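You operate a simulated robot arm through the tools that you are given. There is no shell and no other tool. Be economical: measure what you need, move in short steps, check, and stop when the job is done.

You are at the controls of a simulated robot arm. One attempt, no reset.

JOB
Take the blue holder from the low shelf of the blue lab bench and leave it on the silver drilled plate. Press the seven button two times. Take the pump oil bottle that expires first from the low shelf of the pump cart and leave it on the logbook. Close the lower drawer of the grey console. Open the orange lid of the warm box. The order is free. Set down upright: pump oil bottle.

The check looks at the end state, three seconds after you hand in, the way a careful person would. Anything else that was tipped, shoved, dropped, spilled or broken makes it a failure. Lids that push on must go on centred and level and be pressed home; caps that screw on are set level and turned clockwise until they are tight.

ROBOT AND FRAMES
A 7-joint arm with a fingered hand on a trunk, on a base that drives. Base frame: it is fixed to the floor where the robot stands at the start and does not move with it; the origin is under the middle of the robot, x ahead of it, y to its left, z up; the surface under the hand at the start is at about z = 0.86. Lengths are in m, angles in rad, forces in N, time in s.
Its first joint turns from -2.897 to 2.897 rad. Places, roughly: blue holder [0.75, -0.25, 0.5]; logbook [1.25, -9, 0.75]; lower drawer of the grey console [0.8, -6.8, 0.5]; orange lid of the warm box [0.6, -0.8, 1]; pump oil bottle [1, -7.5, 0.25]; seven button [1.6, -8.9, 0.8]; silver drilled plate (8x12x2 cm) [-1.3, 0.3, 0.8]. Payload 4 kg.
Tool frame: the origin (TCP) lies between the finger pads and is the grasp point; the fingertips stand 0.03 m ahead of it; z points along the fingers, y is the line along which they close. Largest opening 0.104 m; the body of the gripper starts 0.035 m behind the TCP. The gripper is a hand of 4 fingers: y runs from the thumb to the fingers, the wrist lies at [-0.015, -0.113, -0.19] in the tool frame, and closing takes about 1.5 s.
Orientation is told as [roll, pitch, yaw] about the base's x, y, z axes, in that order, counted from this pose: with the fingers straight down and the wrist toward the robot, the tool's x, y and z point along [0, 1, 0], [1, 0, 0] and [0, 0, -1] of the base frame.

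CONTROLS
- The arm moves only by the tool nudge_tool. Its argument "plan" is a list of rows, each a list of 6 numbers: the shift along the base's x, y, z in m, then the turn, a rotation vector about the base's x, y, z in rad. In form: [[x, y, z, wx, wy, wz], ...]. A call has 1 to 12 rows; each row is the pose to reach, as a shift and turn from the pose commanded when the call began. "hand" is the finger opening in m, from 0 to 0.104, set as the call begins (left out, the last holds). Rows are played at 5 a second. More than 0.05 m and 0.15 rad between two rows, or a gripper value outside its range, and nothing of the call is played. A pose out of reach is approached as far as the arm can. The call stops where the force on the tool passes 40 N (or 10 N more than at its start, if that is more) or the arm is blocked; 0.2 s more then pass. Each finger travels about 0.153 m/s and halts on what it meets, pressing with about 33 N; the grip force reading is that of the motor and also rises with nothing between the fingers. The clock runs only during rows and for 0.2 s after the last one: add rows that repeat a pose to give the fingers time. The reply holds the time, the measured pose of the TCP, the force on the tool along the base axes, the opening and the grip force, in the units named above and with some noise, with the torque about the TCP (base axes, N m) and any sound that the robot's microphone picked up.
- Cameras (640 x 400 px; columns grow to the right, rows downward): "scene" is now at [0.2868, 0.1039, 1.2447]; the picture's right is [-0.90, -0.43, 0.00], its down [-0.16, 0.33, -0.93] and it looks along [0.40, -0.84, -0.37] (base axes); focal length 214 px, centre (320, 200). "wrist" rides on the gripper at [0.061, -0.092, -0.13] in the tool frame; the picture's right is [-0.81, 0.28, -0.52], its down [-0.53, -0.71, 0.46] and it looks along [-0.24, 0.64, 0.72] (tool axes); focal length 275 px, centre (320, 200). There is no depth. A picture from a camera that has moved, and an enlarged one, comes with that camera's place and axes in the base frame and with its lens. The place of the scene camera against the robot may be out by one fixed shift of up to 0.018 m in any direction.
- grab_frame(camera): a new picture of that camera. No time passes.
- drive_base(legs): drives the robot by 1 to 6 legs, each [ahead, left, turn to the left] in m, m and rad, along the robot's own axes; the way and the turn of a leg run together, so that a leg with both is an arc; at most 1.5 m and 3.142 rad a leg. The arm and the cameras ride along, it lands a little off, and it stops where it bumps. It gives what a move gives.
- move_fingers(index, middle, ring, thumb_bend, thumb_turn): sets how far each is bent, from 0 (flat) to 1 (curled in); at 0.3 the hand is open as for a grip, at 0.7 the pads meet at the TCP. One left out holds its place. A second passes; each finger stops where it meets its share of the squeeze, and holds until it gets a number again. A gripper value or a shape takes the hand back. It gives what a move gives, with no picture; readings hold the bend of each and the force on the fingers (four entries, about 0 where the hand has none), thumb and palm. thumb_turn goes from beside the hand (0) to across from the fingers (1), as for a grip.
- preshape(shape): the hand has 4 fingers and takes this shape, open, in about a second: jaw (thumb against the fingers, like two jaws); tri (thumb and two fingers); tip (a fingertip pinch); poke (one finger out to press); point (the index stretched); flat (the hand flat); cup (the hand cupped); fist (a fist). The gripper value then closes the fingers along that shape, each until it touches; the sizes above hold for jaw. It gives what a move gives, with no picture.
- turn_head(pan, tilt): turns the head with the scene camera to pan (to the left, within 2.496 rad either way) and tilt (down, from -0.506 to 1.204), counted from straight ahead of the robot. It gives what a move gives.
- inspect(camera, box): a new picture of the part [left, top, right, bottom] of that camera's present view, enlarged. No time passes.
- job_done(): hands the job in; it is judged then, once.

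Go step by step. Nothing tells you exact positions but the pictures and the camera data: compare them with the known pose of the tool, close in by small moves and look again before you grip or let go. The budget is 165 turns and 120 pictures, counting those below and the enlarged ones. Unless the task says otherwise, let go and move clear before handing in.

The tools are called after "Call:" as a command line: name --pt "numbers of a row" for each row, then --argument value for the rest, lists and objects as JSON in quotes. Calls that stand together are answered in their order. nudge_tool: Moves the arm, as the interface text tells. Its arguments: {"type":"object","properties":{"plan":{"type":"array"},"hand":{"type":"number"}},"required":["plan"]} The other tools are called the same way: preshape (shape) gives the hand a shape; move_fingers (index, middle, ring, thumb_bend, thumb_turn) moves the fingers one by one; drive_base (legs) drives the base; turn_head (pan, tilt) turns the head that bears the scene camera; grab_frame (camera) takes a picture; inspect (camera, box) takes an enlarged picture of a part of a camera's view; job_done () hands the job in.

At the start:

```text
t: 0.0
position: [0.6408, -0.3622, 1.3248]
ee_rot: [-0.002, -0.001, -0.001]
wrist_force: [-0.2, 0.1, 1.0]
wrist_torque: [0.01, 0.0, 0.02]
gripper_width: 0.1034
finger_force: 0.0
shape: jaw
bend: [0.3, 0.3, 0.3, 0.3, 0.98]
finger forces: [0.0, 0.0, 0.0, 0.1, 0.1, 0.0]
robot x, y, heading: [0.0001, 0.0021, 0.0]
head pan, tilt: [-1.129, 0.375]
```

scene: 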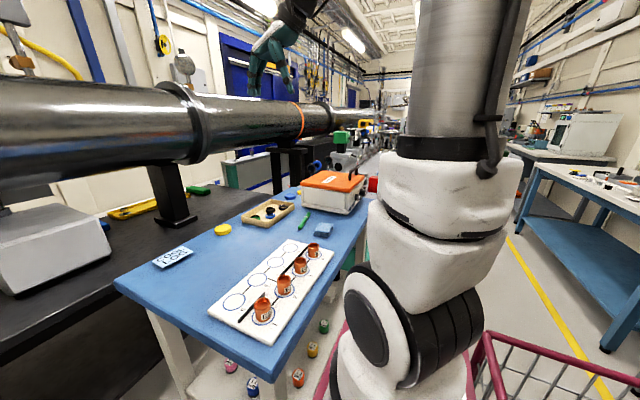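
wrist: 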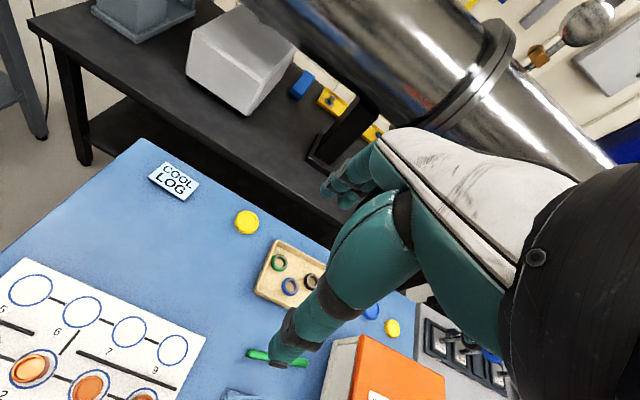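

The blue bench with the warm box (orange lid) stands ahead and to the right, with coloured holders on its low shelf. I look closer at the shelf and the box.

Call:
inspect --camera "scene" --box '[180, 300, 360, 400]'

Call:
inspect --camera "scene" --box '[230, 130, 390, 230]'

Call:
turn_head --pan -0.6 --tilt 0.9

```text
3.56 times, centred on (270, 350) of scene
camera zoom: at [0.2868, 0.1039, 1.2447], right [-0.9, -0.43, 0.0], down [-0.16, 0.33, -0.93], along [0.4, -0.84, -0.37], focal length 763 px, centre (498, -333)
```

zoom: 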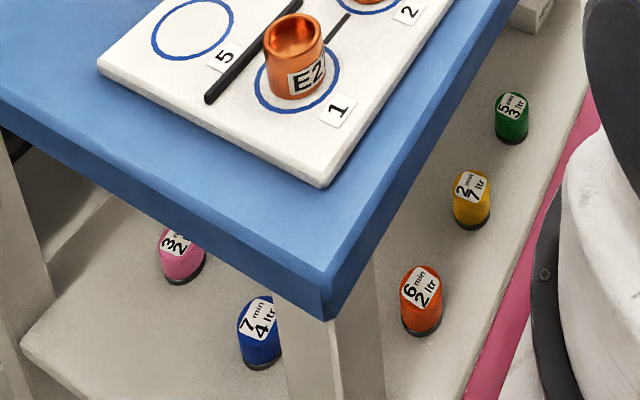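

```text
4.00 times, centred on (310, 180) of scene
camera zoom: at [0.2868, 0.1039, 1.2447], right [-0.9, -0.43, 0.0], down [-0.16, 0.33, -0.93], along [0.4, -0.84, -0.37], focal length 858 px, centre (360, 280)
```

zoom: 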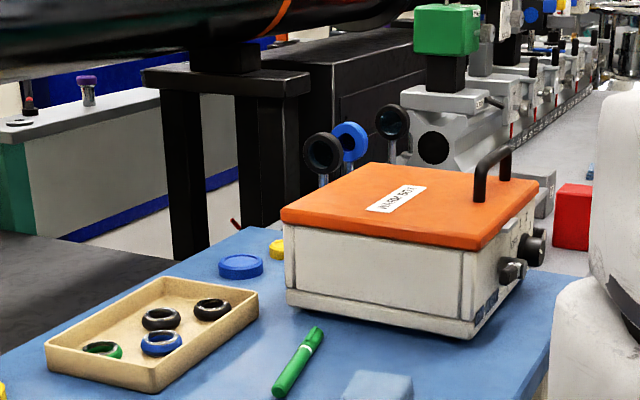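

```text
t: 0.9
position: [0.6408, -0.3623, 1.3259]
ee_rot: [-0.001, 0.0, 0.001]
wrist_force: [0.2, -0.7, 0.9]
wrist_torque: [0.01, 0.03, -0.01]
gripper_width: 0.1037
finger_force: 0.2
shape: jaw
bend: [0.3, 0.3, 0.3, 0.3, 0.98]
finger forces: [0.1, 0.0, 0.0, 0.0, 0.0, 0.1]
robot x, y, heading: [-0.0008, 0.0006, -0.003]
head pan, tilt: [-0.6, 0.901]
```

Now I see the lid's black handle on the robot-facing side. Next, look at the bench after the head turn.

Call:
grab_frame --camera "scene"

```text
115 pictures are left
camera scene: at [0.3094, 0.1452, 1.1996], right [-0.57, -0.82, 0.0], down [-0.65, 0.44, -0.62], along [0.51, -0.35, -0.78], focal length 214 px, centre (320, 200)
```

scene: 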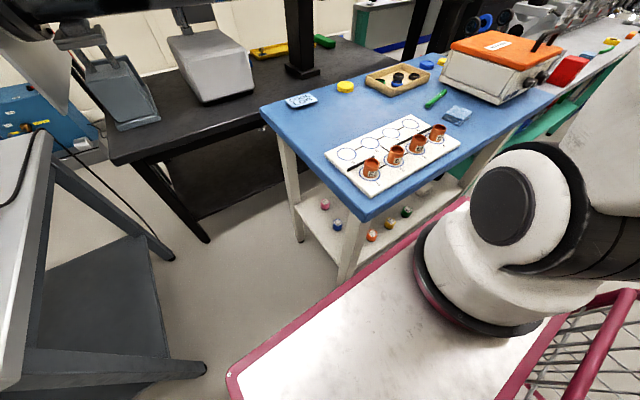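

The blue holder stands near the left end of the bench shelf. I need to know my own footprint and surroundings, so I look around.

Call:
turn_head --pan 0.0 --tilt 1.2

Call:
grab_frame --camera "scene"

Call:
turn_head --pan 1.2 --tilt 0.7

Call:
grab_frame --camera "scene"

Call:
turn_head --pan 2.45 --tilt 0.5

Call:
grab_frame --camera "scene"

Call:
turn_head --pan -2.2 --tilt 0.5

Call:
grab_frame --camera "scene"

```text
t: 1.9
position: [0.6418, -0.3631, 1.3242]
ee_rot: [0.0, 0.001, 0.001]
wrist_force: [0.5, -0.5, -0.8]
wrist_torque: [-0.01, 0.0, -0.01]
gripper_width: 0.1039
finger_force: 0.0
shape: jaw
bend: [0.3, 0.3, 0.3, 0.3, 0.98]
finger forces: [0.0, 0.0, 0.0, 0.0, 0.1, 0.0]
robot x, y, heading: [0.0003, 0.0013, 0.004]
head pan, tilt: [0.0, 1.201]
```

```text
114 pictures are left
camera scene: at [0.3031, 0.1879, 1.1797], right [0.0, -1.0, 0.0], down [-0.93, 0.0, -0.36], along [0.36, 0.0, -0.93], focal length 214 px, centre (320, 200)
```

scene: 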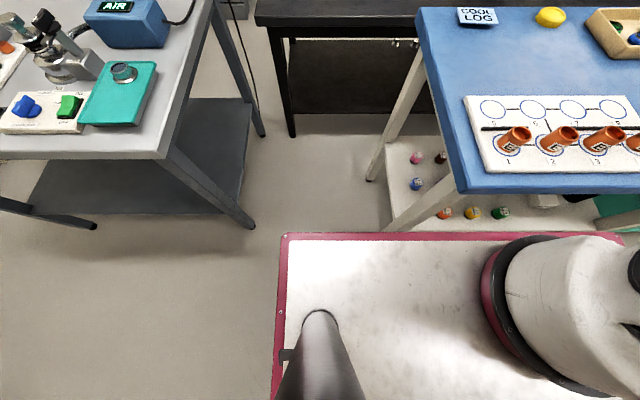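

```text
t: 3.4
position: [0.6418, -0.3629, 1.3248]
ee_rot: [0.001, 0.0, 0.001]
wrist_force: [0.0, 0.3, -0.5]
wrist_torque: [0.02, 0.01, -0.02]
gripper_width: 0.1036
finger_force: 0.1
shape: jaw
bend: [0.3, 0.3, 0.3, 0.3, 0.98]
finger forces: [0.1, 0.0, 0.0, 0.0, 0.1, 0.1]
robot x, y, heading: [0.0003, 0.0006, -0.003]
head pan, tilt: [1.201, 0.7]
```

```text
113 pictures are left
camera scene: at [0.2779, 0.2671, 1.2156], right [0.93, -0.36, 0.0], down [-0.23, -0.6, -0.76], along [0.28, 0.71, -0.64], focal length 214 px, centre (320, 200)
```

scene: 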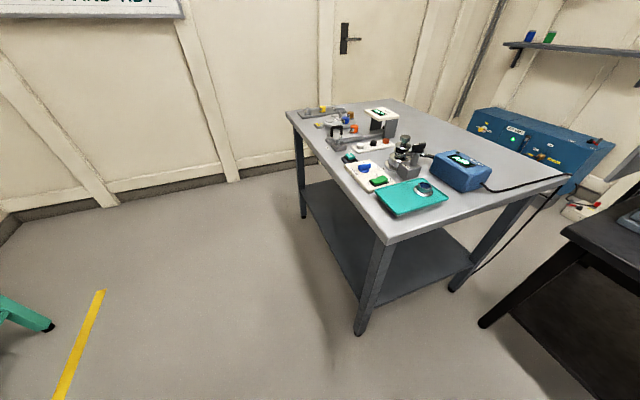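

```text
t: 4.8
position: [0.6414, -0.3629, 1.3242]
ee_rot: [0.0, 0.001, 0.0]
wrist_force: [0.6, -0.2, -0.6]
wrist_torque: [0.02, 0.02, -0.01]
gripper_width: 0.1035
finger_force: 0.0
shape: jaw
bend: [0.3, 0.3, 0.3, 0.3, 0.98]
finger forces: [0.1, 0.0, 0.1, 0.1, 0.0, 0.0]
robot x, y, heading: [-0.0007, 0.0034, -0.001]
head pan, tilt: [2.45, 0.499]
```

```text
112 pictures are left
camera scene: at [0.1771, 0.246, 1.2334], right [0.64, 0.77, 0.0], down [0.37, -0.31, -0.88], along [-0.68, 0.56, -0.48], focal length 214 px, centre (320, 200)
```

scene: 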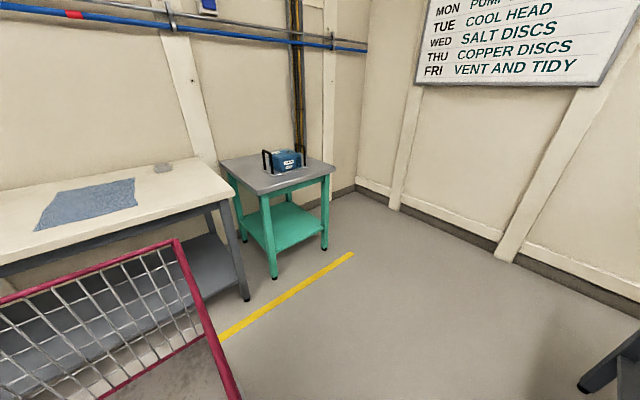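

```text
t: 8.5
position: [0.6405, -0.3628, 1.3239]
ee_rot: [0.0, 0.0, 0.0]
wrist_force: [0.2, 0.2, -0.1]
wrist_torque: [0.0, 0.01, 0.0]
gripper_width: 0.1037
finger_force: 0.2
shape: jaw
bend: [0.3, 0.3, 0.3, 0.3, 0.98]
finger forces: [0.1, 0.1, 0.0, 0.0, 0.0, 0.0]
robot x, y, heading: [0.0012, 0.0004, -0.003]
head pan, tilt: [-2.201, 0.499]
```

```text
111 pictures are left
camera scene: at [0.1935, 0.1144, 1.2334], right [-0.81, 0.59, 0.0], down [0.28, 0.39, -0.88], along [-0.52, -0.71, -0.48], focal length 214 px, centre (320, 200)
```

scene: 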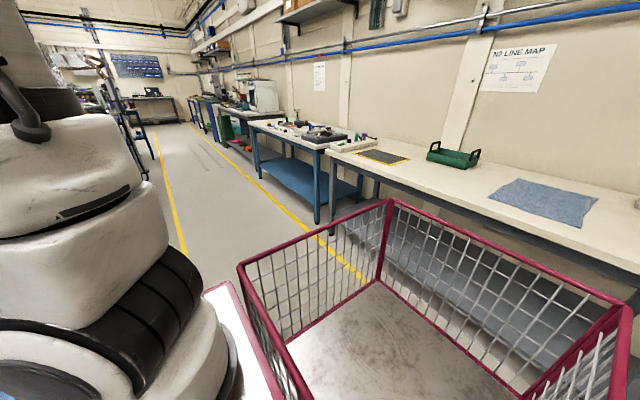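

The deck, basket and surrounding tables are clear; the plate lies on the cream bench behind me. First I turn the hand to the right so the wrist camera sees the warm box.

Call:
nudge_tool --pt "0 0 0 0 0 -0.14" --pt "0 0 0 0 0 -0.28" --pt "0 0 0 0 0 -0.42" --pt "0 0 0 0 0 -0.56" --pt "0 0 0 0 0 -0.7" --pt "0 0 0 0 0 -0.84" --pt "0 0 0 0 0 -0.98" --pt "0 0 0 0 0 -1.12" --pt "0 0 0 0 0 -1.26" --pt "0 0 0 0 0 -1.4"

Call:
grab_frame --camera "wrist"

Call:
turn_head --pan -1.3 --tilt 0.5

Call:
grab_frame --camera "scene"

```text
t: 10.7
position: [0.6405, -0.3634, 1.3253]
ee_rot: [0.0, 0.001, -1.403]
wrist_force: [-0.9, 0.1, 0.4]
wrist_torque: [0.03, -0.02, -0.01]
gripper_width: 0.1035
finger_force: 0.1
shape: jaw
bend: [0.3, 0.3, 0.3, 0.3, 0.98]
finger forces: [0.0, 0.0, 0.0, 0.0, 0.0, 0.0]
robot x, y, heading: [0.0025, -0.0007, 0.001]
head pan, tilt: [-2.201, 0.499]
```

```text
110 pictures are left
camera wrist: at [0.6858, -0.2616, 1.4548], right [-0.75, -0.41, 0.52], down [-0.64, 0.61, -0.46], along [-0.13, -0.68, -0.72], focal length 275 px, centre (320, 200)
```

wrist: 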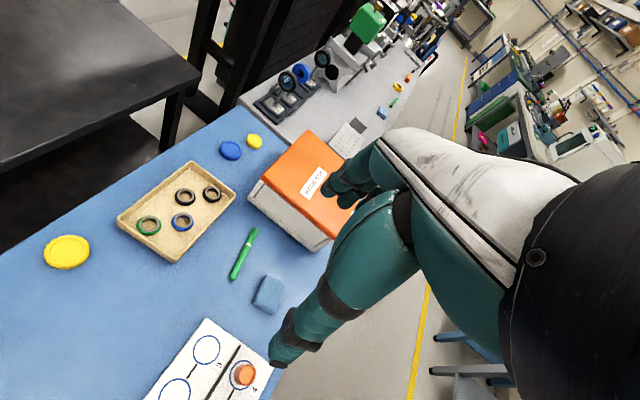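

```text
t: 11.9
position: [0.6425, -0.3628, 1.3238]
ee_rot: [0.001, 0.001, -1.401]
wrist_force: [-0.7, 0.9, 0.3]
wrist_torque: [0.02, -0.01, -0.01]
gripper_width: 0.1036
finger_force: 0.0
shape: jaw
bend: [0.3, 0.3, 0.3, 0.3, 0.98]
finger forces: [0.1, 0.0, 0.1, 0.1, 0.0, 0.0]
robot x, y, heading: [-0.003, -0.0015, 0.001]
head pan, tilt: [-1.3, 0.499]
```

```text
109 pictures are left
camera scene: at [0.2714, 0.1002, 1.2334], right [-0.96, -0.27, 0.0], down [-0.13, 0.46, -0.88], along [0.23, -0.85, -0.48], focal length 214 px, centre (320, 200)
```

scene: 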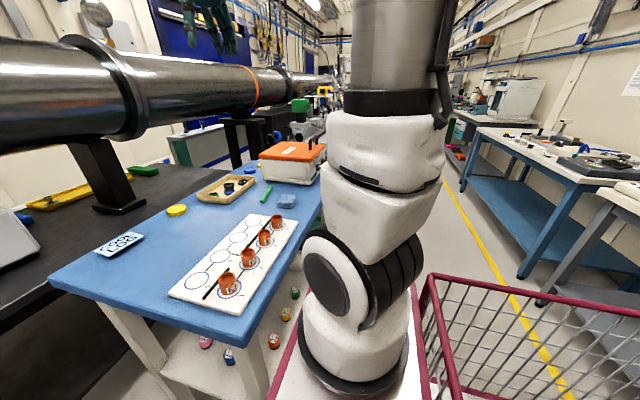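

The box is partly hidden behind the hand; I shift the hand back a bit to see the lid fully.

Call:
nudge_tool --pt "-0.04 -0.02 0 0 0 0" --pt "-0.08 -0.04 0 0 0 0" --pt "-0.12 -0.06 0 0 0 0" --pt "-0.16 -0.08 0 0 0 0" --pt "-0.2 -0.1 0 0 0 0"

Call:
grab_frame --camera "wrist"

```text
t: 13.1
position: [0.442, -0.4624, 1.3243]
ee_rot: [0.001, 0.001, -1.4]
wrist_force: [0.7, 0.7, 0.0]
wrist_torque: [0.0, 0.05, -0.01]
gripper_width: 0.1039
finger_force: 0.0
shape: jaw
bend: [0.3, 0.3, 0.3, 0.3, 0.98]
finger forces: [0.1, 0.0, 0.0, 0.1, 0.0, 0.1]
robot x, y, heading: [0.0031, 0.0009, -0.002]
head pan, tilt: [-1.3, 0.499]
```

```text
108 pictures are left
camera wrist: at [0.4868, -0.3608, 1.454], right [-0.75, -0.41, 0.52], down [-0.65, 0.61, -0.46], along [-0.13, -0.68, -0.72], focal length 275 px, centre (320, 200)
```

wrist: 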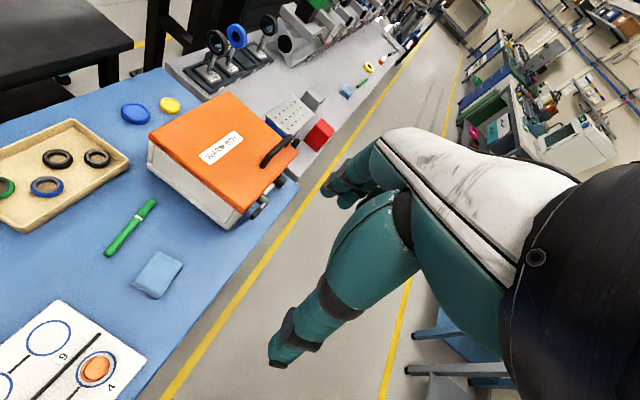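

Call:
inspect --camera "wrist" --box '[130, 70, 330, 195]'

Call:
inspect --camera "scene" --box '[240, 120, 340, 200]'

```text
3.20 times, centred on (230, 132) of wrist
camera zoom: at [0.4868, -0.3608, 1.454], right [-0.75, -0.41, 0.52], down [-0.65, 0.61, -0.46], along [-0.13, -0.68, -0.72], focal length 881 px, centre (608, 416)
```

zoom: 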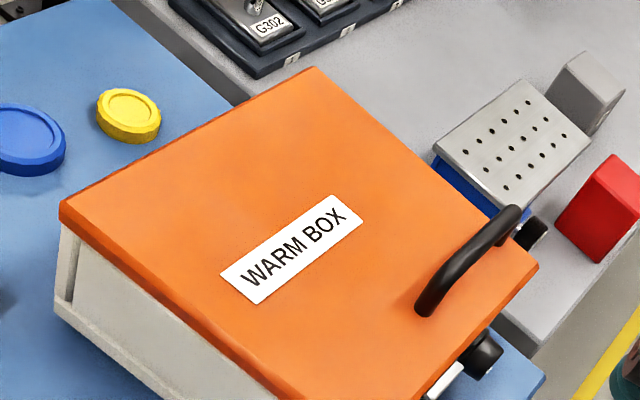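

```text
5.00 times, centred on (290, 160) of scene
camera zoom: at [0.2716, 0.1004, 1.2333], right [-0.96, -0.27, 0.0], down [-0.13, 0.46, -0.88], along [0.23, -0.85, -0.48], focal length 1072 px, centre (470, 400)
```

zoom: 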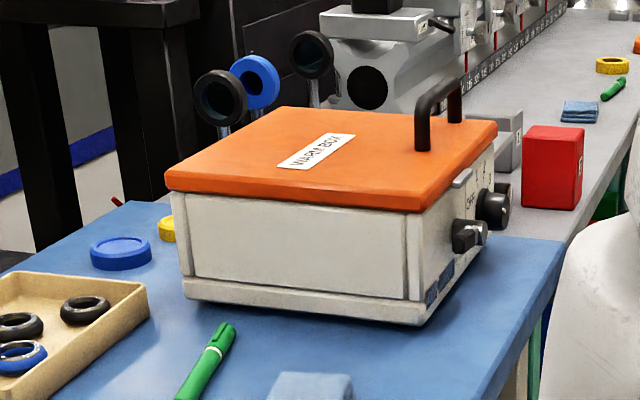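

The lid's handle is centred at about (0.545, −0.79, 1.025), on the robot side with the hinge behind. I slide the base to the right for reach and look again.

Call:
drive_base --legs '[[-0.02, -0.28, 0]]'

Call:
grab_frame --camera "wrist"

Call:
grab_frame --camera "scene"

```text
t: 15.0
position: [0.42, -0.7457, 1.3224]
ee_rot: [0.0, -0.001, -1.402]
wrist_force: [-0.5, -0.3, 1.0]
wrist_torque: [0.0, 0.0, -0.04]
gripper_width: 0.1037
finger_force: 0.1
shape: jaw
bend: [0.3, 0.3, 0.3, 0.3, 0.98]
finger forces: [0.0, 0.0, 0.0, 0.0, 0.0, 0.0]
robot x, y, heading: [-0.0203, -0.2805, -0.003]
head pan, tilt: [-1.3, 0.499]
```

```text
105 pictures are left
camera wrist: at [0.4655, -0.6433, 1.4542], right [-0.75, -0.41, 0.52], down [-0.64, 0.61, -0.46], along [-0.13, -0.68, -0.72], focal length 275 px, centre (320, 200)
```

wrist: 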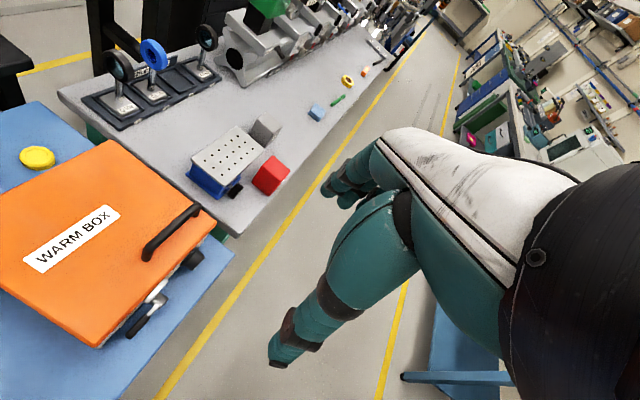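

```text
104 pictures are left
camera scene: at [0.2513, -0.1816, 1.2334], right [-0.96, -0.26, 0.0], down [-0.13, 0.46, -0.88], along [0.23, -0.85, -0.48], focal length 214 px, centre (320, 200)
```

scene: 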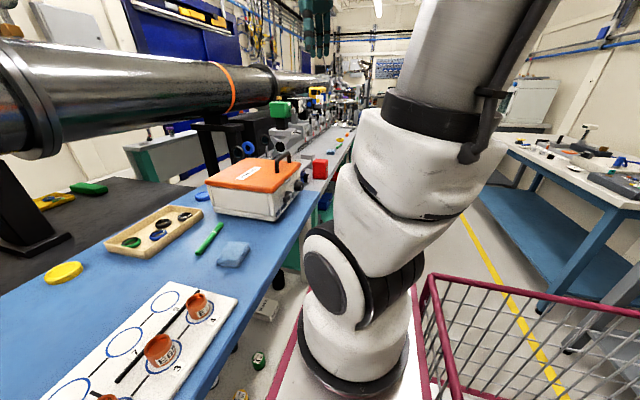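

Call:
inspect --camera "wrist" --box '[90, 190, 250, 350]'

Call:
inspect --camera "scene" --box '[200, 140, 320, 230]'

```text
2.50 times, centred on (170, 270) of wrist
camera zoom: at [0.4655, -0.6433, 1.4542], right [-0.75, -0.41, 0.52], down [-0.64, 0.61, -0.46], along [-0.13, -0.68, -0.72], focal length 688 px, centre (695, 25)
```

zoom: 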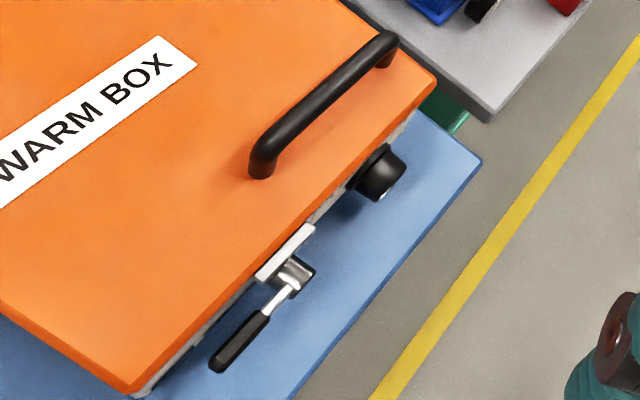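

```text
4.44 times, centred on (260, 185) of scene
camera zoom: at [0.2513, -0.1816, 1.2334], right [-0.96, -0.26, 0.0], down [-0.13, 0.46, -0.88], along [0.23, -0.85, -0.48], focal length 953 px, centre (587, 267)
```

zoom: 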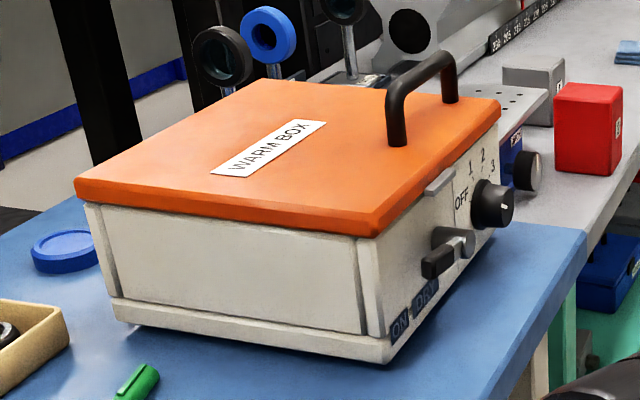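

There is a lever latch on the front face under a keeper on the lid. I turn the hand to face forward and view the latch from the front.

Call:
nudge_tool --pt "-0.01 0 0 0 0 0.14" --pt "-0.02 0 0 0 0 0.28" --pt "-0.03 0 0 0 0 0.42" --pt "-0.04 0 0 0 0 0.56" --pt "-0.04 0 0 0 0 0.7" --pt "-0.04 0 0 0 0 0.84" --pt "-0.04 0 0 0 0 0.98" --pt "-0.04 0 0 0 0 1.12" --pt "-0.04 0 0 0 0 1.26" --pt "-0.04 0 0 0 0 1.4"

Call:
nudge_tool --pt "0 0 -0.03 0 -0.14 0" --pt "0 0 -0.06 0 -0.28 0" --pt "0 0 -0.1 0 -0.42 0" --pt "0 0 -0.14 0 -0.56 0" --pt "0 0 -0.18 0 -0.7 0" --pt "0 0 -0.22 0 -0.84 0" --pt "0 0 -0.25 0 -0.84 0"

Call:
grab_frame --camera "wrist"

```text
t: 17.2
position: [0.3799, -0.7449, 1.3237]
ee_rot: [0.0, 0.002, 0.001]
wrist_force: [-0.6, -0.5, -0.1]
wrist_torque: [-0.02, -0.01, 0.01]
gripper_width: 0.1037
finger_force: 0.0
shape: jaw
bend: [0.3, 0.3, 0.3, 0.3, 0.98]
finger forces: [0.1, 0.0, 0.0, 0.0, 0.1, 0.0]
robot x, y, heading: [-0.0211, -0.28, -0.004]
head pan, tilt: [-1.3, 0.499]
```

```text
t: 18.8
position: [0.3811, -0.7437, 1.0757]
ee_rot: [0.003, -0.841, -0.005]
wrist_force: [-0.1, -0.3, 0.5]
wrist_torque: [-0.01, 0.01, 0.0]
gripper_width: 0.1036
finger_force: 0.0
shape: jaw
bend: [0.3, 0.3, 0.3, 0.3, 0.98]
finger forces: [0.0, 0.1, 0.0, 0.1, 0.1, 0.0]
robot x, y, heading: [-0.0217, -0.2807, -0.0]
head pan, tilt: [-1.3, 0.499]
```

```text
101 pictures are left
camera wrist: at [0.2229, -0.6824, 1.092], right [-0.2, -0.81, 0.55], down [-0.14, -0.53, -0.84], along [0.97, -0.25, 0.0], focal length 275 px, centre (320, 200)
```

wrist: 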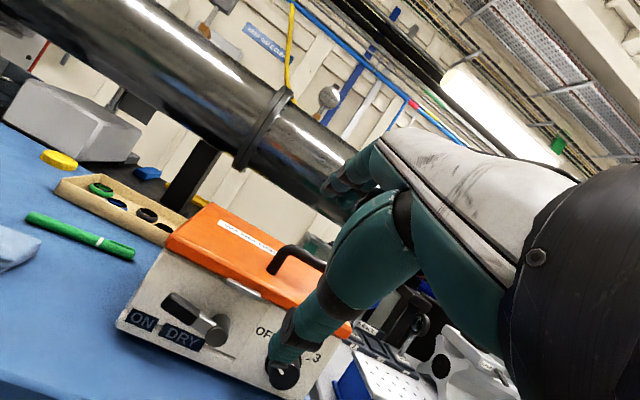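

Call:
inspect --camera "wrist" --box '[110, 200, 350, 400]'

```text
2.00 times, centred on (230, 300) of wrist
camera zoom: at [0.2229, -0.6824, 1.092], right [-0.2, -0.81, 0.55], down [-0.14, -0.53, -0.84], along [0.97, -0.25, 0.0], focal length 551 px, centre (500, 0)
```

zoom: 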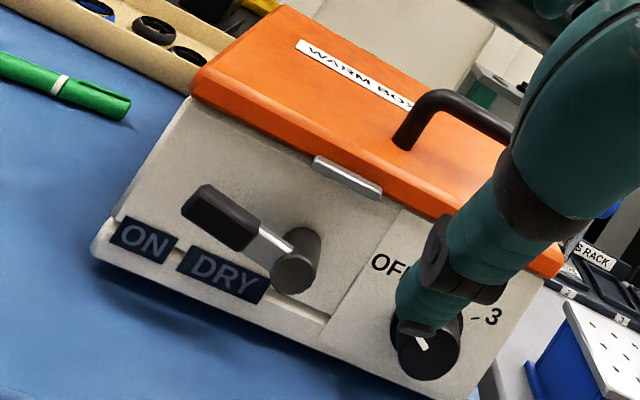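

The lever is swung sideways, so the latch looks released; the lid should lift by its handle. I bring the hand over the handle with fingers down.

Call:
nudge_tool --pt "0 0 0.04 0 0.1 0" --pt "0 0 0.08 0 0.24 0" --pt "0.02 -0.01 0.12 0 0.38 0" --pt "0.05 -0.02 0.12 0 0.52 0" --pt "0.08 -0.03 0.12 0 0.66 0" --pt "0.11 -0.04 0.11 0 0.8 0" --pt "0.14 -0.05 0.1 0 0.841 0" --pt "0.168 -0.061 0.1 0 0.841 0.0"

Call:
grab_frame --camera "wrist"

Call:
turn_head --pan -1.0 --tilt 0.3

Call:
grab_frame --camera "scene"

```text
t: 20.6
position: [0.5472, -0.8043, 1.1731]
ee_rot: [0.001, 0.002, -0.004]
wrist_force: [-0.2, -0.1, 1.0]
wrist_torque: [0.03, -0.04, 0.02]
gripper_width: 0.1039
finger_force: 0.0
shape: jaw
bend: [0.3, 0.3, 0.3, 0.3, 0.98]
finger forces: [0.0, 0.0, 0.0, 0.0, 0.0, 0.0]
robot x, y, heading: [-0.021, -0.2832, -0.002]
head pan, tilt: [-1.3, 0.499]
```

```text
99 pictures are left
camera wrist: at [0.4563, -0.7429, 1.3038], right [0.27, -0.81, 0.52], down [-0.72, -0.53, -0.45], along [0.64, -0.25, -0.73], focal length 275 px, centre (320, 200)
```

wrist: 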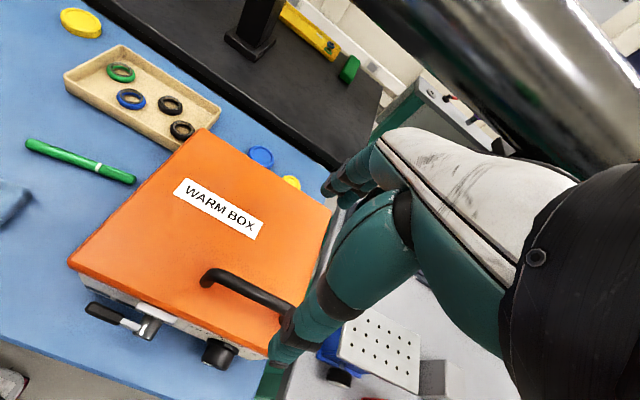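

```text
t: 21.4
position: [0.5461, -0.8046, 1.1742]
ee_rot: [-0.001, 0.002, -0.002]
wrist_force: [0.5, -1.5, -1.3]
wrist_torque: [0.02, -0.01, 0.0]
gripper_width: 0.104
finger_force: 0.0
shape: jaw
bend: [0.3, 0.3, 0.3, 0.3, 0.98]
finger forces: [0.0, 0.1, 0.1, 0.0, 0.0, 0.0]
robot x, y, heading: [-0.0201, -0.2804, 0.002]
head pan, tilt: [-1.0, 0.3]
```

```text
98 pictures are left
camera scene: at [0.2774, -0.1726, 1.2517], right [-0.84, -0.54, 0.0], down [-0.16, 0.25, -0.96], along [0.51, -0.81, -0.3], focal length 214 px, centre (320, 200)
```

scene: 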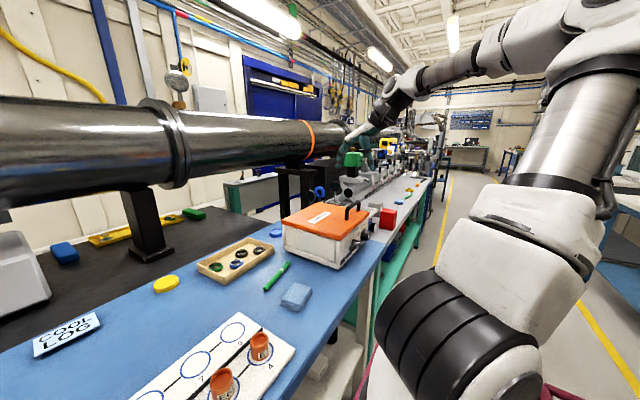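

The hand is centred over the bar. I descend and close on it.

Call:
nudge_tool --pt "0 0 -0.04 0 0 0" --pt "0 0 -0.08 0 0 0" --pt "0 0 -0.12 0 0 0" --pt "0 0 -0.145 0 0 0"

Call:
nudge_tool --pt "0 0 0 0 0 0" --pt "0 0 0 0 0 0" --pt "0 0 0 0 0 0" --pt "0 0 0 0 0 0" --pt "0 0 0 0 0 0" --pt "0 0 0 0 0 0" --pt "0 0 0 0 0 0" --pt "0 0 0 0 0 0" --hand 0.0

Call:
grab_frame --camera "wrist"

```text
t: 22.4
position: [0.5492, -0.8046, 1.0304]
ee_rot: [0.0, 0.002, -0.002]
wrist_force: [-0.5, -0.5, 0.3]
wrist_torque: [-0.02, 0.01, 0.0]
gripper_width: 0.1042
finger_force: 0.0
shape: jaw
bend: [0.3, 0.3, 0.3, 0.3, 0.98]
finger forces: [0.0, 0.0, 0.0, 0.0, 0.0, 0.1]
robot x, y, heading: [-0.0168, -0.2845, -0.003]
head pan, tilt: [-1.0, 0.3]
```

```text
t: 24.2
position: [0.548, -0.8065, 1.0284]
ee_rot: [0.0, 0.002, -0.001]
wrist_force: [-1.2, 1.0, -1.0]
wrist_torque: [0.09, -0.02, 0.04]
gripper_width: 0.0001
finger_force: 32.9
shape: jaw
bend: [0.71, 0.7, 0.7, 0.72, 1.0]
finger forces: [8.3, 0.1, 3.1, 0.1, 31.9, 0.0]
robot x, y, heading: [-0.0225, -0.2795, -0.002]
head pan, tilt: [-1.0, 0.3]
```

```text
97 pictures are left
camera wrist: at [0.4572, -0.7433, 1.1591], right [0.27, -0.81, 0.52], down [-0.72, -0.53, -0.45], along [0.64, -0.25, -0.73], focal length 275 px, centre (320, 200)
```

wrist: 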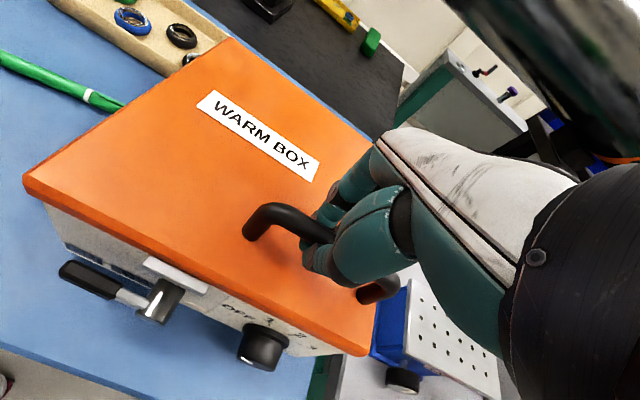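

The fingers close around the bar (pads meeting beneath it). I lift a little to test.

Call:
nudge_tool --pt "0 0 0.01 0 0 0" --pt "0.001 0 0.02 0 0.05 0" --pt "0.003 0 0.035 0 0.12 0"

Call:
grab_frame --camera "wrist"

```text
t: 25.2
position: [0.5563, -0.8057, 1.0645]
ee_rot: [0.0, 0.115, 0.0]
wrist_force: [22.7, -7.2, -12.1]
wrist_torque: [0.04, -0.18, 0.01]
gripper_width: 0.0
finger_force: 32.8
shape: jaw
bend: [0.71, 0.7, 0.66, 0.72, 1.0]
finger forces: [20.2, 8.2, 5.0, 0.0, 27.1, 0.0]
robot x, y, heading: [-0.0192, -0.2828, -0.003]
head pan, tilt: [-1.0, 0.3]
stopped in row 3: the force on the tool passed its limit at 40 N (the readings are from after the stop); the commanded pose is now the measured one
```

```text
96 pictures are left
camera wrist: at [0.4805, -0.743, 1.2039], right [0.33, -0.81, 0.48], down [-0.76, -0.53, -0.37], along [0.56, -0.24, -0.79], focal length 275 px, centre (320, 200)
```

wrist: 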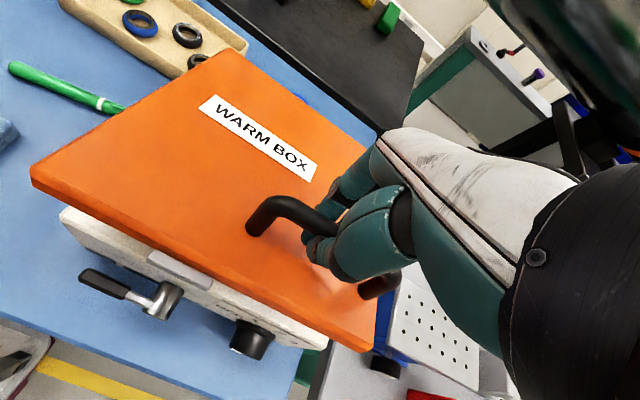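

The lid rises freely with the handle. I follow the hinge arc, turning the hand along.

Call:
nudge_tool --pt "0.012 0 0.008 0 0.08 0" --pt "0.024 0 0.02 0 0.2 0" --pt "0.034 0 0.03 0 0.3 0" --pt "0.045 0 0.041 0 0.4 0" --pt "0.056 0 0.05 0 0.5 0" --pt "0.068 0 0.058 0 0.6 0"

Call:
grab_frame --camera "wrist"

```text
t: 26.6
position: [0.621, -0.8041, 1.1237]
ee_rot: [-0.002, 0.717, -0.002]
wrist_force: [-15.1, -0.7, 15.7]
wrist_torque: [0.05, 0.12, 0.02]
gripper_width: 0.0
finger_force: 33.4
shape: jaw
bend: [0.71, 0.7, 0.7, 0.74, 1.0]
finger forces: [0.1, 0.0, 1.7, 0.0, 6.5, 0.0]
robot x, y, heading: [-0.0225, -0.2795, -0.002]
head pan, tilt: [-1.0, 0.3]
```

```text
95 pictures are left
camera wrist: at [0.6378, -0.7422, 1.2821], right [0.55, -0.81, 0.21], down [-0.84, -0.53, 0.13], along [0.01, -0.24, -0.97], focal length 275 px, centre (320, 200)
```

wrist: 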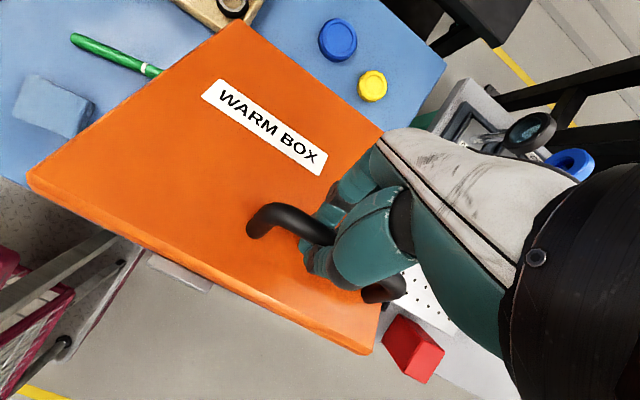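

The lid is about 40° open and moves smoothly. I continue along the arc.

Call:
nudge_tool --pt "0.019 0 0.014 0 0.13 0" --pt "0.042 0 0.024 0 0.26 0" --pt "0.067 0 0.029 0 0.39 0" --pt "0.092 0 0.031 0 0.52 0" --pt "0.117 0 0.029 0 0.65 0"

Call:
grab_frame --camera "wrist"

Call:
grab_frame --camera "scene"

```text
t: 27.5
position: [0.6936, -0.7873, 1.1518]
ee_rot: [0.019, 1.131, 0.037]
wrist_force: [-4.6, 11.2, 26.2]
wrist_torque: [-0.07, -0.35, -0.12]
gripper_width: 0.0001
finger_force: 32.7
shape: jaw
bend: [0.71, 0.7, 0.7, 0.72, 1.0]
finger forces: [0.1, 0.1, 0.0, 0.0, 29.5, 0.0]
out of reach, approached as far as the arm can: row 4
robot x, y, heading: [-0.0197, -0.2848, -0.01]
head pan, tilt: [-1.0, 0.3]
stopped in row 4: the force on the tool passed its limit at 50 N (the readings are from after the stop); the commanded pose is now the measured one
```

```text
94 pictures are left
camera wrist: at [0.7718, -0.7255, 1.2903], right [0.6, -0.8, -0.04], down [-0.7, -0.55, 0.45], along [-0.38, -0.24, -0.89], focal length 275 px, centre (320, 200)
```

wrist: 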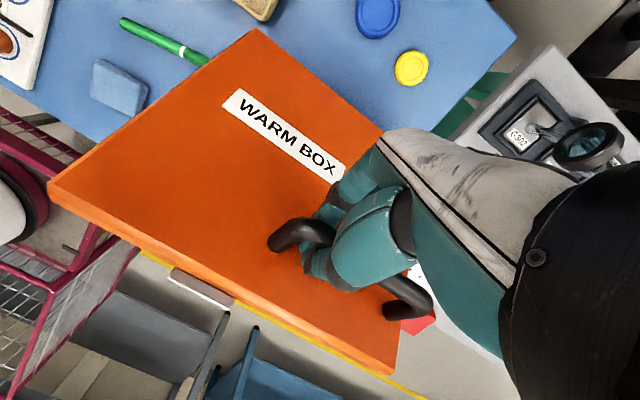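

```text
93 pictures are left
camera scene: at [0.2774, -0.1719, 1.2519], right [-0.84, -0.54, 0.0], down [-0.16, 0.25, -0.96], along [0.51, -0.81, -0.29], focal length 214 px, centre (320, 200)
```

scene: 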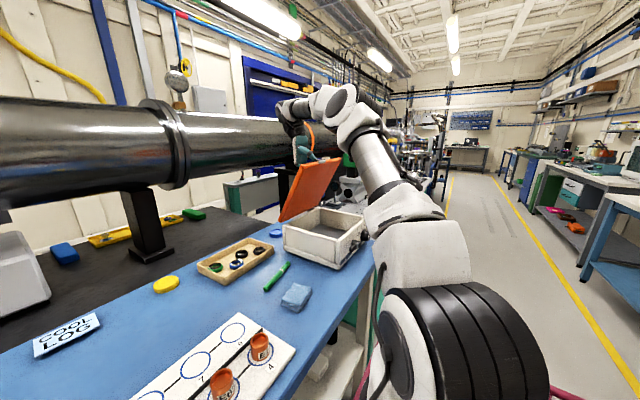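

The lid is about 65° open, but the wrist is at its limit; I carry on with less turning of the hand.

Call:
nudge_tool --pt "0.015 -0.01 0.003 0 -0.05 -0.03" --pt "0.035 -0.016 0.004 0 -0.12 -0.04" --pt "0.055 -0.018 0.003 0 -0.2 -0.04" --pt "0.075 -0.018 0.0 0 -0.28 -0.04"

Call:
grab_frame --camera "scene"

```text
t: 27.9
position: [0.7033, -0.791, 1.1546]
ee_rot: [0.02, 1.1, 0.022]
wrist_force: [-3.2, 13.6, 21.5]
wrist_torque: [-0.08, -0.24, -0.11]
gripper_width: 0.0
finger_force: 33.5
shape: jaw
bend: [0.71, 0.7, 0.7, 0.73, 1.0]
finger forces: [0.0, 0.1, 0.0, 0.1, 23.8, 0.0]
out of reach, approached as far as the arm can: row 1
robot x, y, heading: [-0.0184, -0.2788, -0.002]
head pan, tilt: [-1.0, 0.3]
stopped in row 1: the force on the tool passed its limit at 42 N (the readings are from after the stop); the commanded pose is now the measured one
```

```text
92 pictures are left
camera scene: at [0.2776, -0.1714, 1.2518], right [-0.84, -0.54, 0.0], down [-0.16, 0.25, -0.96], along [0.51, -0.81, -0.29], focal length 214 px, centre (320, 200)
```

scene: 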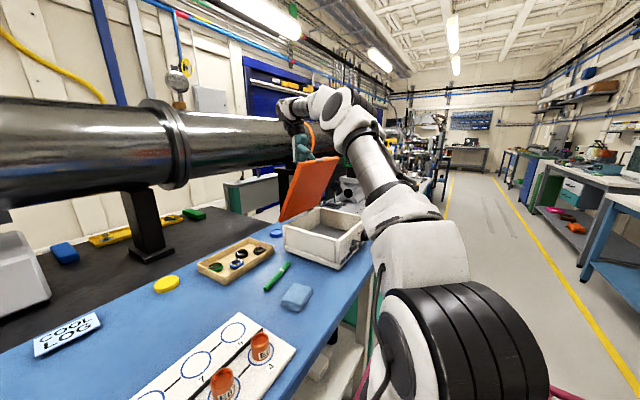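

Call:
nudge_tool --pt "0.0 0 0.006 0 -0.05 0" --pt "0.002 0 0.01 0 -0.15 0" --pt "0.006 0 0.012 0 -0.25 0"

Call:
grab_frame --camera "wrist"

```text
t: 28.7
position: [0.7089, -0.7941, 1.1633]
ee_rot: [0.011, 0.852, 0.013]
wrist_force: [-0.1, -1.7, -7.2]
wrist_torque: [0.18, 0.09, -0.03]
gripper_width: 0.0001
finger_force: 33.1
shape: jaw
bend: [0.7, 0.7, 0.7, 0.72, 1.0]
finger forces: [0.6, 0.7, 5.3, 0.0, 0.4, 0.0]
robot x, y, heading: [-0.0218, -0.2826, -0.001]
head pan, tilt: [-1.0, 0.3]
```

```text
91 pictures are left
camera wrist: at [0.7466, -0.7327, 1.3176], right [0.57, -0.81, 0.13], down [-0.81, -0.54, 0.23], along [-0.12, -0.24, -0.96], focal length 275 px, centre (320, 200)
```

wrist: 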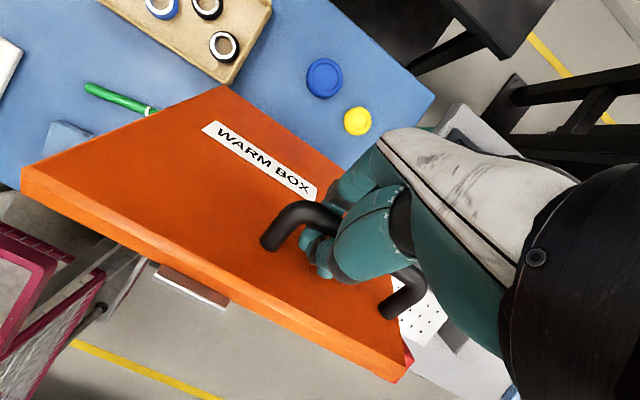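

The bar turns inside the fingers, forces are low. I carry the handle further back.

Call:
nudge_tool --pt "0.015 -0.003 0.003 0 0 0" --pt "0.03 -0.006 0.004 0 0 0" --pt "0.045 -0.008 0.003 0 0 0" --pt "0.06 -0.008 0.001 0 0 0" --pt "0.075 -0.008 -0.003 0 0 0"

Call:
grab_frame --camera "wrist"

Call:
grab_frame --camera "scene"

```text
t: 29.9
position: [0.7759, -0.7951, 1.1555]
ee_rot: [0.008, 0.849, 0.009]
wrist_force: [0.3, -1.1, -0.4]
wrist_torque: [0.04, -0.03, 0.05]
gripper_width: 0.0
finger_force: 33.3
shape: jaw
bend: [0.69, 0.7, 0.7, 0.72, 1.0]
finger forces: [0.0, 0.0, 1.7, 0.1, 1.4, 0.0]
out of reach, approached as far as the arm can: row 5
robot x, y, heading: [-0.0207, -0.2833, -0.007]
head pan, tilt: [-1.0, 0.3]
```

```text
90 pictures are left
camera wrist: at [0.8124, -0.7341, 1.3116], right [0.57, -0.81, 0.13], down [-0.81, -0.54, 0.23], along [-0.12, -0.24, -0.96], focal length 275 px, centre (320, 200)
```

wrist: 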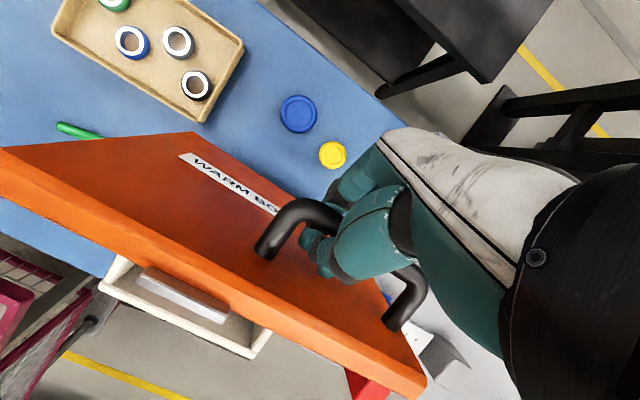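

```text
89 pictures are left
camera scene: at [0.2783, -0.1731, 1.2518], right [-0.84, -0.54, 0.0], down [-0.16, 0.25, -0.96], along [0.51, -0.81, -0.3], focal length 214 px, centre (320, 200)
```

scene: 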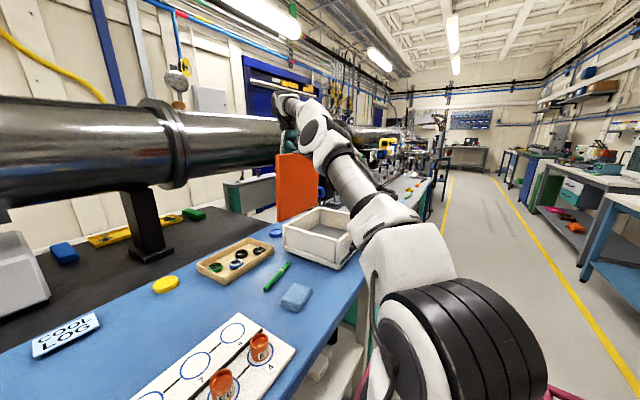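

The lid is nearly vertical. I push a little further past upright with a slightly more upright hand.

Call:
nudge_tool --pt "0.01 0 -0.002 0 -0.1 0" --pt "0.02 0 -0.006 0 -0.2 0" --pt "0.03 0 -0.01 0 -0.25 0" --pt "0.04 0 -0.014 0 -0.3 0" --pt "0.05 0 -0.018 0 -0.35 0"

Call:
grab_frame --camera "wrist"

```text
t: 31.1
position: [0.8236, -0.795, 1.1397]
ee_rot: [0.005, 0.504, 0.008]
wrist_force: [-25.3, 5.1, 5.2]
wrist_torque: [0.0, -0.09, 0.0]
gripper_width: 0.0
finger_force: 33.2
shape: jaw
bend: [0.7, 0.7, 0.7, 0.76, 1.0]
finger forces: [0.1, 0.0, 0.7, 0.1, 26.3, 0.0]
robot x, y, heading: [-0.0227, -0.2838, -0.002]
head pan, tilt: [-1.0, 0.3]
```

```text
88 pictures are left
camera wrist: at [0.8054, -0.734, 1.2978], right [0.49, -0.81, 0.32], down [-0.84, -0.54, -0.06], along [0.22, -0.24, -0.95], focal length 275 px, centre (320, 200)
```

wrist: 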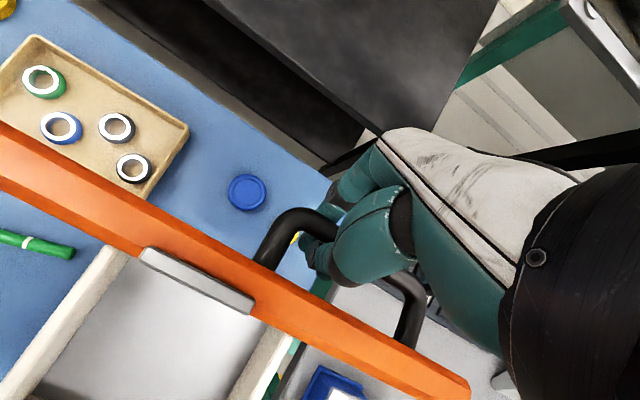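

The lid is past upright at its stop. I ease the push, open the fingers slightly, and withdraw along the tool axis.

Call:
nudge_tool --pt "-0.004 0 0 0 0 0" --pt "-0.004 0 0 0 0 0" --pt "-0.004 0 0 0 0 0" --pt "-0.004 0 0 0 0 0" --hand 0.04

Call:
grab_frame --camera "wrist"

```text
t: 32.1
position: [0.8229, -0.7935, 1.1388]
ee_rot: [0.007, 0.504, 0.01]
wrist_force: [0.6, 0.0, 0.0]
wrist_torque: [-0.01, -0.02, -0.02]
gripper_width: 0.0387
finger_force: 0.0
shape: jaw
bend: [0.74, 0.5, 0.47, 0.74, 1.0]
finger forces: [0.0, 0.0, 0.1, 0.0, 1.5, 0.1]
robot x, y, heading: [-0.0182, -0.2825, -0.003]
head pan, tilt: [-1.0, 0.3]
```

```text
87 pictures are left
camera wrist: at [0.8044, -0.7335, 1.2962], right [0.5, -0.81, 0.32], down [-0.84, -0.54, -0.06], along [0.22, -0.24, -0.95], focal length 275 px, centre (320, 200)
```

wrist: 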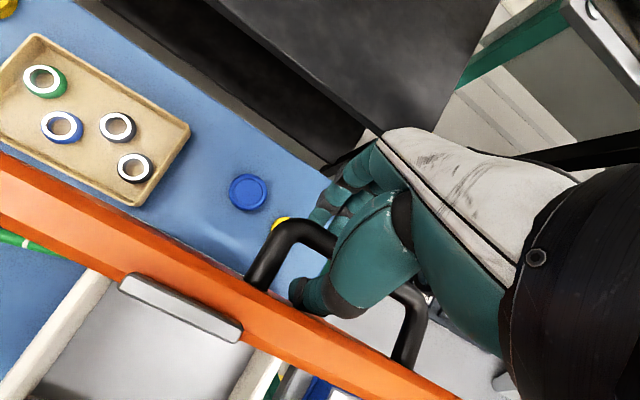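

Call:
nudge_tool --pt "0 0 0 0 0 0" --pt "0 0 0 0 0 0" --pt "0 0 0 0 0 0" --pt "0 0 0 0 0 0" --hand 0.065

Call:
grab_frame --camera "wrist"

```text
t: 33.1
position: [0.821, -0.7955, 1.1383]
ee_rot: [0.007, 0.503, 0.011]
wrist_force: [1.0, -0.3, -0.1]
wrist_torque: [-0.02, -0.03, 0.01]
gripper_width: 0.0631
finger_force: 0.0
shape: jaw
bend: [0.28, 0.4, 0.36, 0.65, 1.0]
finger forces: [0.0, 0.0, 0.0, 0.0, 1.1, 0.1]
robot x, y, heading: [-0.0185, -0.2782, -0.009]
head pan, tilt: [-1.0, 0.3]
```

```text
86 pictures are left
camera wrist: at [0.8041, -0.7336, 1.2962], right [0.5, -0.81, 0.32], down [-0.84, -0.54, -0.06], along [0.22, -0.24, -0.95], focal length 275 px, centre (320, 200)
```

wrist: 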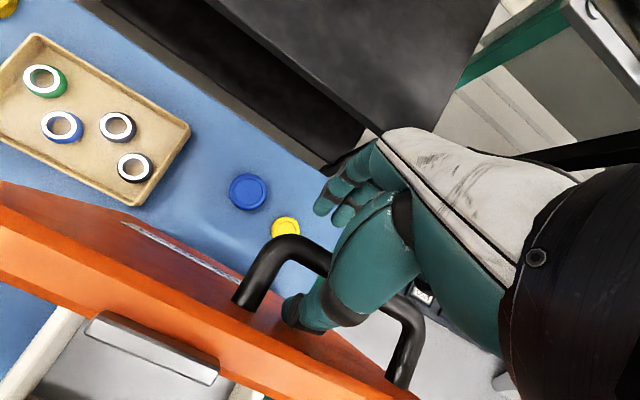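

The thumb nudged the lid slightly; it stays by itself. I withdraw upward and then check the lid's angle.

Call:
nudge_tool --pt "0.004 0 0.02 0 0 0" --pt "0.01 0 0.04 0 0 0" --pt "0.018 0 0.06 0 0 0" --pt "0.03 0 0.09 0 0 0" --pt "0.04 0 0.12 0 0 0"

Call:
grab_frame --camera "wrist"

Call:
inspect --camera "scene" --box '[230, 110, 390, 290]'

```text
t: 34.3
position: [0.8268, -0.7868, 1.1949]
ee_rot: [0.007, 0.503, 0.01]
wrist_force: [1.7, -1.1, 0.4]
wrist_torque: [0.02, 0.01, 0.0]
gripper_width: 0.0644
finger_force: 0.0
shape: jaw
bend: [0.28, 0.4, 0.36, 0.64, 1.0]
finger forces: [0.0, 0.1, 0.0, 0.0, 0.4, 0.0]
out of reach, approached as far as the arm can: row 3, 4, 5
robot x, y, heading: [-0.0163, -0.2823, -0.005]
head pan, tilt: [-1.0, 0.3]
```

```text
85 pictures are left
camera wrist: at [0.8091, -0.7258, 1.3536], right [0.5, -0.81, 0.32], down [-0.84, -0.54, -0.06], along [0.22, -0.24, -0.95], focal length 275 px, centre (320, 200)
```

wrist: 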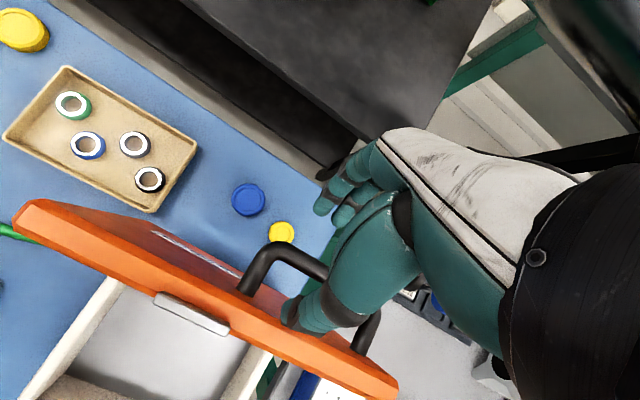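

```text
2.22 times, centred on (310, 200) of scene
camera zoom: at [0.2784, -0.1727, 1.2518], right [-0.84, -0.54, 0.0], down [-0.16, 0.25, -0.96], along [0.51, -0.81, -0.3], focal length 477 px, centre (342, 200)
```

zoom: 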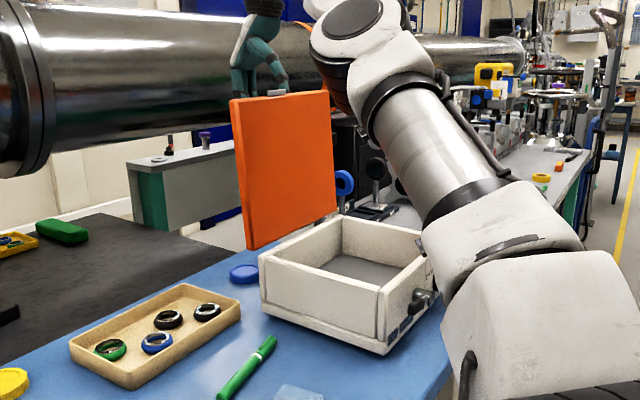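

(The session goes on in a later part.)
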